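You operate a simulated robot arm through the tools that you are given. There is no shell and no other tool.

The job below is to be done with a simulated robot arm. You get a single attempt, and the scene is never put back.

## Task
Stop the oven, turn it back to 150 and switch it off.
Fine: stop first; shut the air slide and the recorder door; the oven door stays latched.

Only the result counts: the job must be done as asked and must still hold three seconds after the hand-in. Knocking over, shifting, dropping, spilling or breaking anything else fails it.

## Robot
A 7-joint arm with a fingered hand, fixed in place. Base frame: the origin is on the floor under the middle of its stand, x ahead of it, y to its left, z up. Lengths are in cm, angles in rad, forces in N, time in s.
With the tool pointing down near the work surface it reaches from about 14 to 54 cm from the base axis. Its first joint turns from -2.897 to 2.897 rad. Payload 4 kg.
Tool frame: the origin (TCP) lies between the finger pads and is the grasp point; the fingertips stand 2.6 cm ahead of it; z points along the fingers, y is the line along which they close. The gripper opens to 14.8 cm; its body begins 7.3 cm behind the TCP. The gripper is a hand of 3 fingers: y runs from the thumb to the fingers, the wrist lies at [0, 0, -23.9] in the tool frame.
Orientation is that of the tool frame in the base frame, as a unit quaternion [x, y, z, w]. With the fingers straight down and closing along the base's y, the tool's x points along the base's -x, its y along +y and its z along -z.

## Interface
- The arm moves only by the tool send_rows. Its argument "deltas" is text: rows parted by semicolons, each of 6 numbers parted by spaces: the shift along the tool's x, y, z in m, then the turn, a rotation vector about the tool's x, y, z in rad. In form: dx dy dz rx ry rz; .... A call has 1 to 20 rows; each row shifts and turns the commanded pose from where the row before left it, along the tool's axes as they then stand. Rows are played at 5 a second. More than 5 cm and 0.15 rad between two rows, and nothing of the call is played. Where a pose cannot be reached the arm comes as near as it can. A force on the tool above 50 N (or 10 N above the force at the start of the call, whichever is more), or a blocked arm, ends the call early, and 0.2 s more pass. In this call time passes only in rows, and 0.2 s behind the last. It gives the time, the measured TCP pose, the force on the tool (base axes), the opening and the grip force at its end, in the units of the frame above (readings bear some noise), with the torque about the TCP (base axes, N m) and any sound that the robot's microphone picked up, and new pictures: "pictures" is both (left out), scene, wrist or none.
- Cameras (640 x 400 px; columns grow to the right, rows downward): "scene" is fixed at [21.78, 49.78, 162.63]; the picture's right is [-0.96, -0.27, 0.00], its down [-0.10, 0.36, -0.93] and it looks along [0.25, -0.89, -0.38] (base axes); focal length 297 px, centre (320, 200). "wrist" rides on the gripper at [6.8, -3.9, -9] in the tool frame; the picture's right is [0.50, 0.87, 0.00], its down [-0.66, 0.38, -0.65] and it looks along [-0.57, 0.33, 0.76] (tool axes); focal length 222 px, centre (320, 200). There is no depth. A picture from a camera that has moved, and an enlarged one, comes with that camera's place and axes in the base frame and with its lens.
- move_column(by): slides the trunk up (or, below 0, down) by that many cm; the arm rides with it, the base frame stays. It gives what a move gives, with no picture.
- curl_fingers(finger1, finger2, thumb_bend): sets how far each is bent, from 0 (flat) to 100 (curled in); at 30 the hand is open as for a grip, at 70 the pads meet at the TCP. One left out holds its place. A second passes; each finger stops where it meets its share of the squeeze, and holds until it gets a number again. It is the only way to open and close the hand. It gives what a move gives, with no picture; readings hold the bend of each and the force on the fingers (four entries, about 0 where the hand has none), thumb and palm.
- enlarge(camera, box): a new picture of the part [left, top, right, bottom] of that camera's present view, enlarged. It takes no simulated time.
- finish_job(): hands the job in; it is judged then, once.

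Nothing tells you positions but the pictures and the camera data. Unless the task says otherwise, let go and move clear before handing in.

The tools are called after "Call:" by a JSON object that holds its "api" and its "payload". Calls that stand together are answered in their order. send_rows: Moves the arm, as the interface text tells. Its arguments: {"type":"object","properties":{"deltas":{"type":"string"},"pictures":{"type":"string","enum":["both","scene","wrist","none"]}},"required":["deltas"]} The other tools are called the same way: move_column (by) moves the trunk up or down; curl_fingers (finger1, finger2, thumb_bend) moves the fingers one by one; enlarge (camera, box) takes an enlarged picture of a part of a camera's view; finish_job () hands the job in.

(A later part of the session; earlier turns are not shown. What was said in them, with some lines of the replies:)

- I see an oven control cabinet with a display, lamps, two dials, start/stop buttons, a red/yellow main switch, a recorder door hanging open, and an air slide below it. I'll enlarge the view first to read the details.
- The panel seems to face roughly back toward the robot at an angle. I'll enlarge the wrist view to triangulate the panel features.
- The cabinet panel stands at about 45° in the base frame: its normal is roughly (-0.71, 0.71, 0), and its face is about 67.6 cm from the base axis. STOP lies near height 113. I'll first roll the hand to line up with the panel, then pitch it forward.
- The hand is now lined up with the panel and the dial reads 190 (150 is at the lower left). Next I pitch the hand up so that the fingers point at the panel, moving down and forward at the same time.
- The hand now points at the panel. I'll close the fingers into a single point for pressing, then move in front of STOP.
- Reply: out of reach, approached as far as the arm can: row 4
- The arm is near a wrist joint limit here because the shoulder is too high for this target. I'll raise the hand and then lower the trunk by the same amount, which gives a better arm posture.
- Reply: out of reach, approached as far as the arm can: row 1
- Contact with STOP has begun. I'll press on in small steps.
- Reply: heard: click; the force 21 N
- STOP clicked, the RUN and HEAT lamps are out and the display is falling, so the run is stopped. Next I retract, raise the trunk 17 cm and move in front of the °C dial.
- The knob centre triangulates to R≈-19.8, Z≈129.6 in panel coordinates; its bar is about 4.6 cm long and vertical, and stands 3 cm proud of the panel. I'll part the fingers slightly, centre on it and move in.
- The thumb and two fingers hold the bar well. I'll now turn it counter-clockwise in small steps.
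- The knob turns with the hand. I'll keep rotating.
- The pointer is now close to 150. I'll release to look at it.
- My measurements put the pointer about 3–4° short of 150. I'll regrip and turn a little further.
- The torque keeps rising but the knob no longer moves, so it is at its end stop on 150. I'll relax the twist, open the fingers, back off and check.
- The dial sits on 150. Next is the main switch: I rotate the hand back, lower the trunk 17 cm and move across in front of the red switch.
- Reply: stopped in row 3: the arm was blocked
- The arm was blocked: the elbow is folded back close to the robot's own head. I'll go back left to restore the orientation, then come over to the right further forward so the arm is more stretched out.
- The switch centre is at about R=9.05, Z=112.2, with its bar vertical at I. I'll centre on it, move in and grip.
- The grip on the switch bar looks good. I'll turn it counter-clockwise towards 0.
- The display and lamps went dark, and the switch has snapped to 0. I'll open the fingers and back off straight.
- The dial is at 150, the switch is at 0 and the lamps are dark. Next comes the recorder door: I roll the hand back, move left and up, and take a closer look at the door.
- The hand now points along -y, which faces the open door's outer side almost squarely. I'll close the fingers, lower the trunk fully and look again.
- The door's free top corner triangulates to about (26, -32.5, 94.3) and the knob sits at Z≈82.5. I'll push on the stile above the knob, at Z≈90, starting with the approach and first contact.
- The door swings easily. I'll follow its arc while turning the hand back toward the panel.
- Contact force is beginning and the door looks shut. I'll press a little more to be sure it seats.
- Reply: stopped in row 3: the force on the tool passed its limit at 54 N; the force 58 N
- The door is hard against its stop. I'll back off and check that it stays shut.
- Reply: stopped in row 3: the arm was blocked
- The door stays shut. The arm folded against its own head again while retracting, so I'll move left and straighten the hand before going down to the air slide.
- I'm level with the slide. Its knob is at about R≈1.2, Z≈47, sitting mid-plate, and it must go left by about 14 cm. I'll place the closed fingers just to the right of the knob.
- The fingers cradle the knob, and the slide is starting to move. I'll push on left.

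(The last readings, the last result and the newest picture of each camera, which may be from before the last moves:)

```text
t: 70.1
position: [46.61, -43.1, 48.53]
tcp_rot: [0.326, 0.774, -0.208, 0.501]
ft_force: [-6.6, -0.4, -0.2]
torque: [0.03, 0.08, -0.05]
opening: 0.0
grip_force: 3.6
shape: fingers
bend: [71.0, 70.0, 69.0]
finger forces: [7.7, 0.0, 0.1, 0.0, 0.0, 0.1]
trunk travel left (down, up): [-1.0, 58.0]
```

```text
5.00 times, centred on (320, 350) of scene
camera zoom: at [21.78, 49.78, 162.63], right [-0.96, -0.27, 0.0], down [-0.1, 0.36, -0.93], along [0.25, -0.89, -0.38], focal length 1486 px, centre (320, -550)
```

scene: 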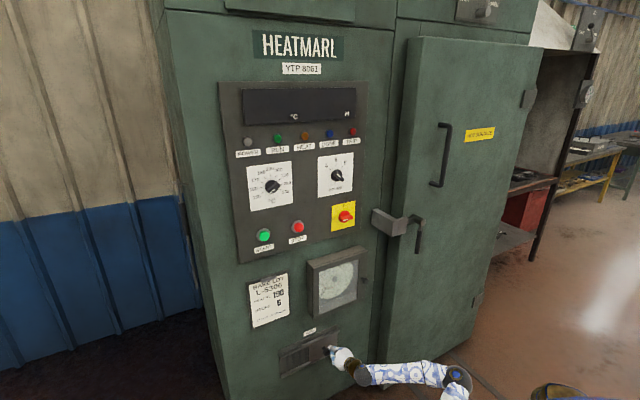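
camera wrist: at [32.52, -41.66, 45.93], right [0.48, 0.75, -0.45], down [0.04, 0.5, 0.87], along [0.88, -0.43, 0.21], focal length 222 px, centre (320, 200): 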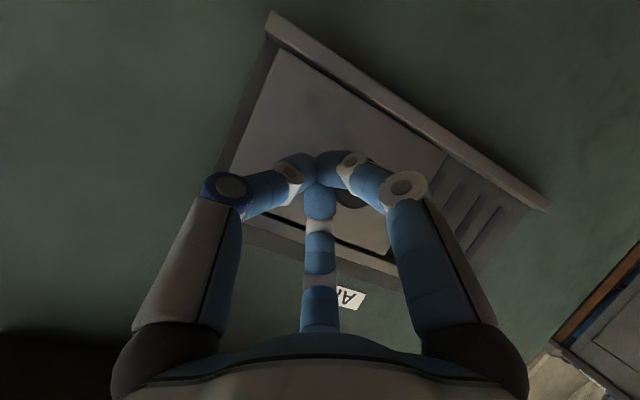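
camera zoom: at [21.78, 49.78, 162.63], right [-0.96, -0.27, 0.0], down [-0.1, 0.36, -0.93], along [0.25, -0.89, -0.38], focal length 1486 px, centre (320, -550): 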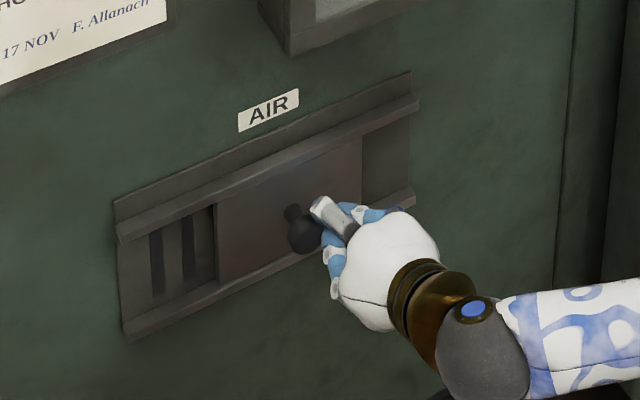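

The slide has covered about half the slots. I continue.

Call:
{"api": "send_rows", "payload": {"deltas": "0 0.012 0 0 0 0; 0 0.012 0 0 0 0; 0 0.012 0 0 0 0; 0 0.012 0 0 0 0", "pictures": "none"}}

Call:
{"api": "enlarge", "payload": {"camera": "scene", "box": [270, 310, 370, 390]}}

```text
t: 71.1
position: [49.8, -40.06, 48.5]
tcp_rot: [0.326, 0.773, -0.209, 0.502]
ft_force: [-6.3, -0.4, 1.9]
torque: [0.04, 0.09, -0.06]
opening: 0.0
grip_force: 4.7
shape: fingers
bend: [71.0, 70.0, 69.0]
finger forces: [8.6, 0.1, 0.1, 0.1, 0.0, 0.1]
trunk travel left (down, up): [-1.0, 58.0]
```

```text
5.00 times, centred on (320, 350) of scene
camera zoom: at [21.78, 49.78, 162.63], right [-0.96, -0.27, 0.0], down [-0.1, 0.36, -0.93], along [0.25, -0.89, -0.38], focal length 1486 px, centre (320, -550)
```

zoom: 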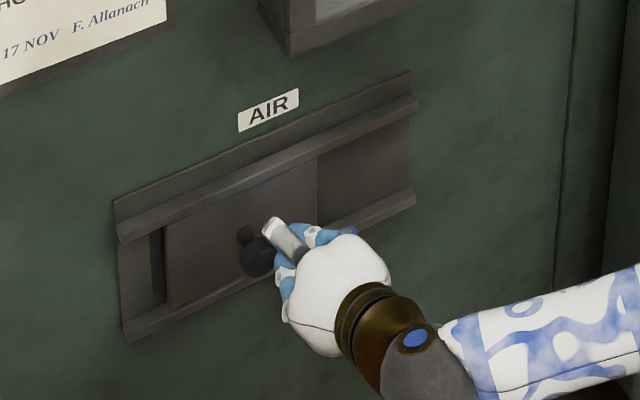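

Call:
{"api": "send_rows", "payload": {"deltas": "0 0.01 0 0 0 0; 0 0.01 0 0 0 0; 0 0.008 0 0 0 0", "pictures": "none"}}

Call:
{"api": "enlarge", "payload": {"camera": "scene", "box": [270, 310, 370, 390]}}

```text
t: 71.9
position: [51.83, -38.02, 48.58]
tcp_rot: [0.326, 0.773, -0.208, 0.503]
ft_force: [-7.5, -2.5, -0.2]
torque: [-0.01, 0.09, -0.04]
opening: 0.01
grip_force: 5.1
shape: fingers
bend: [71.0, 70.0, 69.0]
finger forces: [9.9, 0.1, 0.0, 0.0, 0.0, 0.1]
trunk travel left (down, up): [-1.0, 58.0]
```

```text
5.00 times, centred on (320, 350) of scene
camera zoom: at [21.78, 49.78, 162.63], right [-0.96, -0.27, 0.0], down [-0.1, 0.36, -0.93], along [0.25, -0.89, -0.38], focal length 1486 px, centre (320, -550)
```

zoom: 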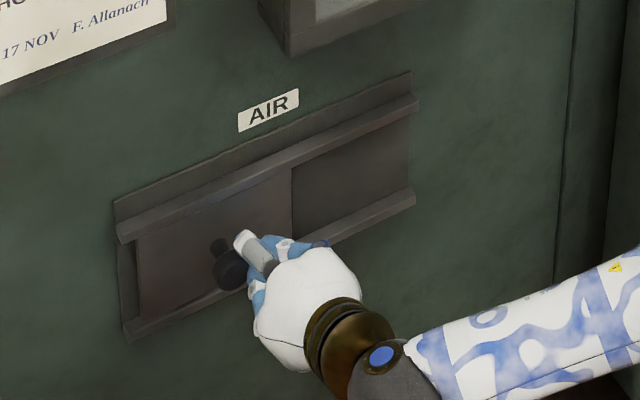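

Call:
{"api": "send_rows", "payload": {"deltas": "0 0.006 0 0 0 0; 0 0.006 0 0 0 0; 0 0.005 0 0 0 0", "pictures": "none"}}

Call:
{"api": "enlarge", "payload": {"camera": "scene", "box": [270, 310, 370, 390]}}

```text
t: 72.7
position: [53.06, -36.79, 48.74]
tcp_rot: [0.327, 0.773, -0.208, 0.502]
ft_force: [-23.8, -11.0, 6.9]
torque: [-0.21, 0.26, -0.48]
opening: 0.03
grip_force: 13.7
shape: fingers
bend: [72.0, 70.0, 67.0]
finger forces: [20.5, 6.5, 0.1, 0.0, 0.0, 0.1]
trunk travel left (down, up): [-1.0, 58.0]
```

```text
5.00 times, centred on (320, 350) of scene
camera zoom: at [21.78, 49.78, 162.63], right [-0.96, -0.27, 0.0], down [-0.1, 0.36, -0.93], along [0.25, -0.89, -0.38], focal length 1486 px, centre (320, -550)
```

zoom: 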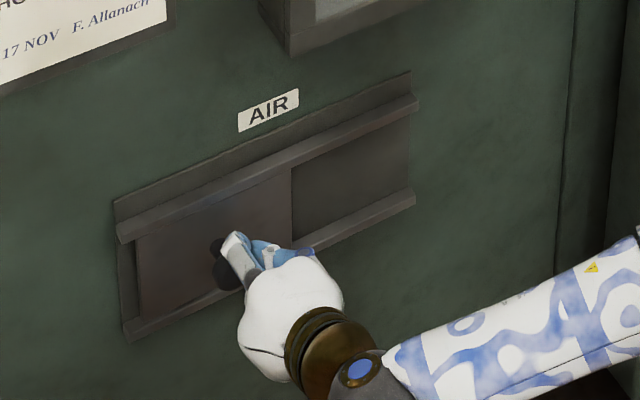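

The slide is at its end stop with all slots covered. I'll ease off to the right, then back straight out.

Call:
{"api": "send_rows", "payload": {"deltas": "0 -0.008 0 0 0 0; 0 -0.008 0 0 0 0; 0.0085 0 -0.0181 0 0 0; 0.0127 0 -0.0272 0 0 0; 0.0127 0 -0.0272 0 0 0", "pictures": "both"}}

Call:
{"api": "enlarge", "payload": {"camera": "scene", "box": [270, 310, 370, 390]}}

```text
t: 73.9
position: [46.51, -32.1, 48.41]
tcp_rot: [0.326, 0.774, -0.207, 0.502]
ft_force: [0.5, -0.1, -0.3]
torque: [0.01, 0.0, -0.02]
opening: 0.0
grip_force: 0.0
shape: fingers
bend: [70.0, 69.0, 70.0]
finger forces: [0.0, 0.0, 0.1, 0.1, 0.0, 0.0]
trunk travel left (down, up): [-1.0, 58.0]
camera wrist: at [35.98, -27.07, 45.93], right [0.48, 0.76, -0.45], down [0.04, 0.5, 0.87], along [0.88, -0.43, 0.21], focal length 222 px, centre (320, 200)
```

scene: 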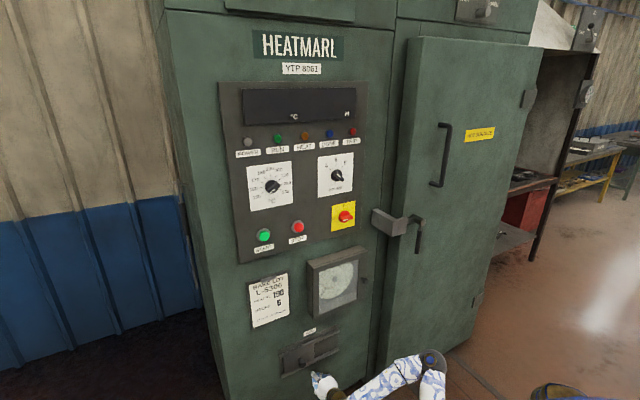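
wrist: 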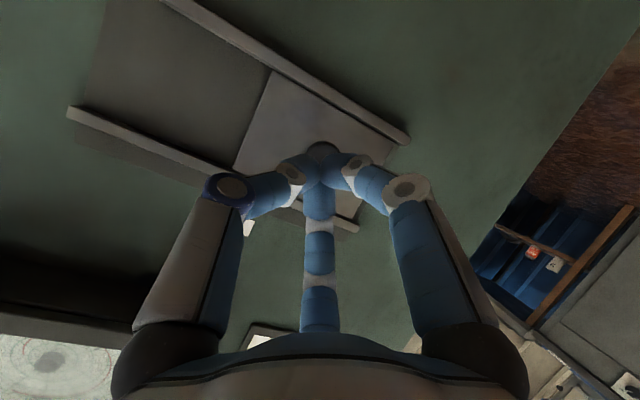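

```text
5.00 times, centred on (320, 350) of scene
camera zoom: at [21.78, 49.78, 162.63], right [-0.96, -0.27, 0.0], down [-0.1, 0.36, -0.93], along [0.25, -0.89, -0.38], focal length 1486 px, centre (320, -550)
```

zoom: 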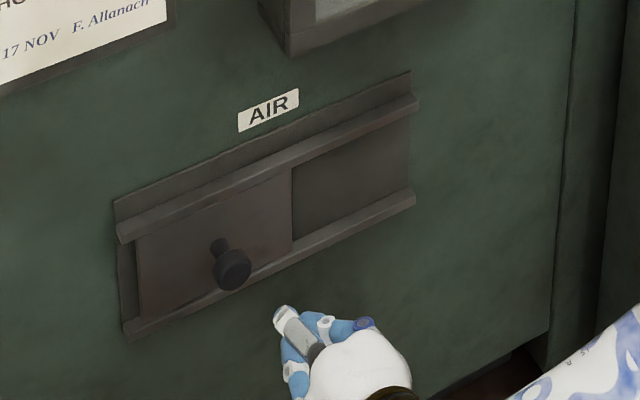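

The slide is shut. I'll move a little further clear and check every item once more.

Call:
{"api": "send_rows", "payload": {"deltas": "0.0127 0 -0.0272 0 0 0; 0.0127 0 -0.0272 0 0 0; 0 0 0 0 0 0; 0 0 0 0 0 0", "pictures": "both"}}

Call:
{"api": "enlarge", "payload": {"camera": "scene", "box": [220, 80, 380, 250]}}

Call:
{"api": "enlarge", "payload": {"camera": "scene", "box": [240, 240, 400, 390]}}

Call:
{"api": "enlarge", "payload": {"camera": "scene", "box": [360, 180, 480, 260]}}

Call:
{"api": "enlarge", "payload": {"camera": "scene", "box": [250, 170, 298, 200]}}

Call:
{"api": "enlarge", "payload": {"camera": "scene", "box": [320, 195, 384, 235]}}

```text
t: 74.9
position: [43.68, -28.73, 48.56]
tcp_rot: [0.326, 0.774, -0.208, 0.502]
ft_force: [0.4, -0.3, 0.6]
torque: [-0.01, -0.03, -0.01]
opening: 0.01
grip_force: 0.1
shape: fingers
bend: [70.0, 69.0, 70.0]
finger forces: [0.0, 0.1, 0.0, 0.1, 0.0, 0.0]
out of reach, approached as far as the arm can: row 2
trunk travel left (down, up): [-1.0, 58.0]
camera wrist: at [33.16, -23.64, 45.93], right [0.48, 0.75, -0.45], down [0.04, 0.5, 0.87], along [0.88, -0.43, 0.21], focal length 222 px, centre (320, 200)
```

scene: 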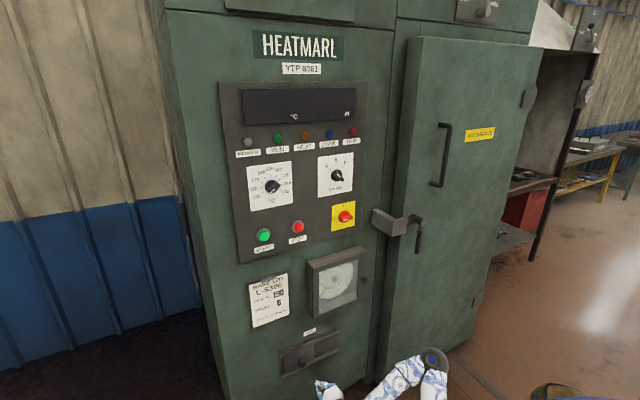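
wrist: 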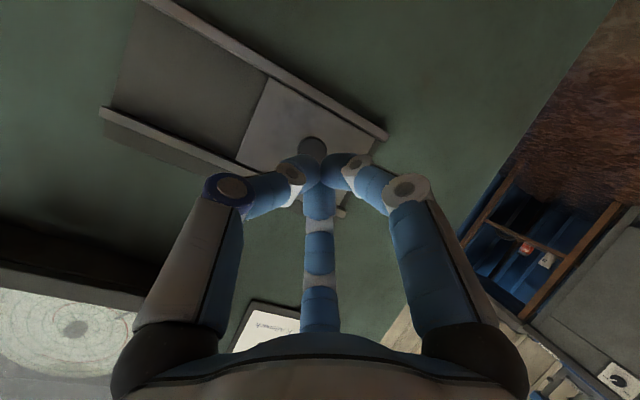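

```text
2.35 times, centred on (300, 165) of scene
camera zoom: at [21.78, 49.78, 162.63], right [-0.96, -0.27, 0.0], down [-0.1, 0.36, -0.93], along [0.25, -0.89, -0.38], focal length 700 px, centre (367, 282)
```

zoom: 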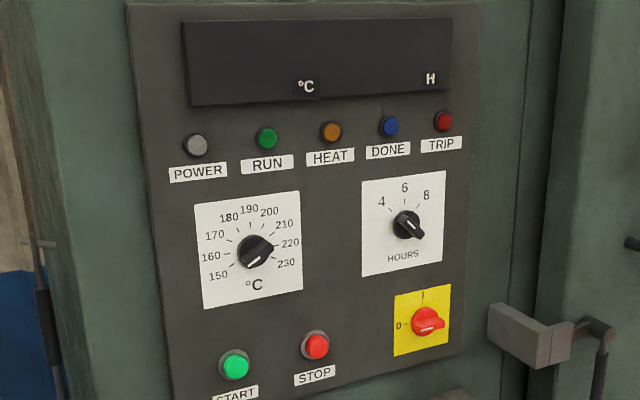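

```text
2.67 times, centred on (320, 315) of scene
camera zoom: at [21.78, 49.78, 162.63], right [-0.96, -0.27, 0.0], down [-0.1, 0.36, -0.93], along [0.25, -0.89, -0.38], focal length 793 px, centre (320, -107)
```

zoom: 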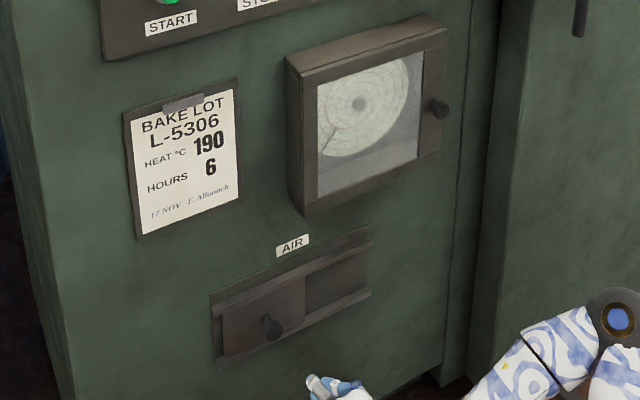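

```text
5.00 times, centred on (420, 220) of scene
camera zoom: at [21.78, 49.78, 162.63], right [-0.96, -0.27, 0.0], down [-0.1, 0.36, -0.93], along [0.25, -0.89, -0.38], focal length 1486 px, centre (-180, 100)
```

zoom: 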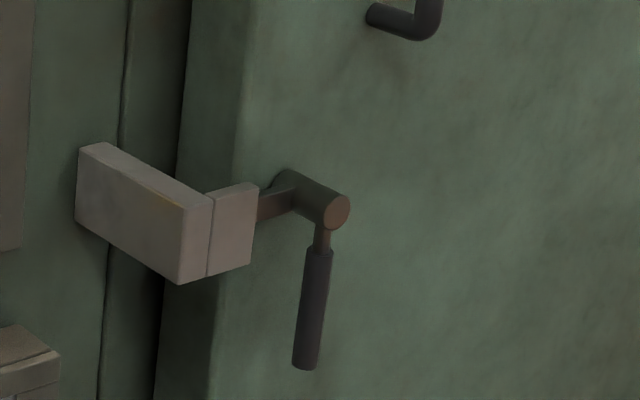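

```text
13.33 times, centred on (274, 185) of scene
camera zoom: at [21.78, 49.78, 162.63], right [-0.96, -0.27, 0.0], down [-0.1, 0.36, -0.93], along [0.25, -0.89, -0.38], focal length 3964 px, centre (933, 400)
```

zoom: 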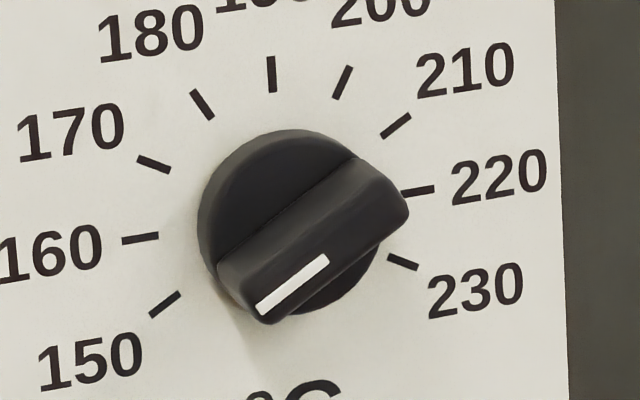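

```text
10.00 times, centred on (352, 215) of scene
camera zoom: at [21.78, 49.78, 162.63], right [-0.96, -0.27, 0.0], down [-0.1, 0.36, -0.93], along [0.25, -0.89, -0.38], focal length 2973 px, centre (0, 50)
```

zoom: 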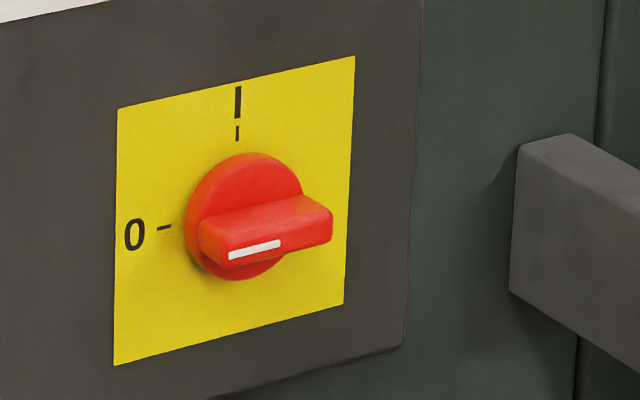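

Everything checks out. The oven was stopped first, the dial is at 150 and the main switch is at 0. The recorder door and air slide are shut, the oven door latch is untouched, and the arm is clear, so I'm handing in.

Call:
{"api": "finish_job", "payload": {}}

```text
The job is handed in.
```

The job is done and handed in; I haven't seen the judge's result.

- **Stop:** I pressed STOP first. It clicked, and the RUN and HEAT lamps went out.
- **Dial:** The °C dial went from 190 to its end stop at 150.
- **Main switch:** It is at 0, and the display and lamps are dark.
- **Recorder door:** It is pushed shut against its stop and stayed shut when I let go.
- **Air slide:** It is at its end stop with all the slots covered.
- **Oven door:** I didn't touch the latch, and it looks unchanged in the last pictures.

The arm was blocked twice, apparently by the robot's own head. The second time, as I backed away from the recorder door, the hand swung about 11 cm to the left. The pictures afterwards showed the door still shut and nothing moved. The arm ended clear of the cabinet.
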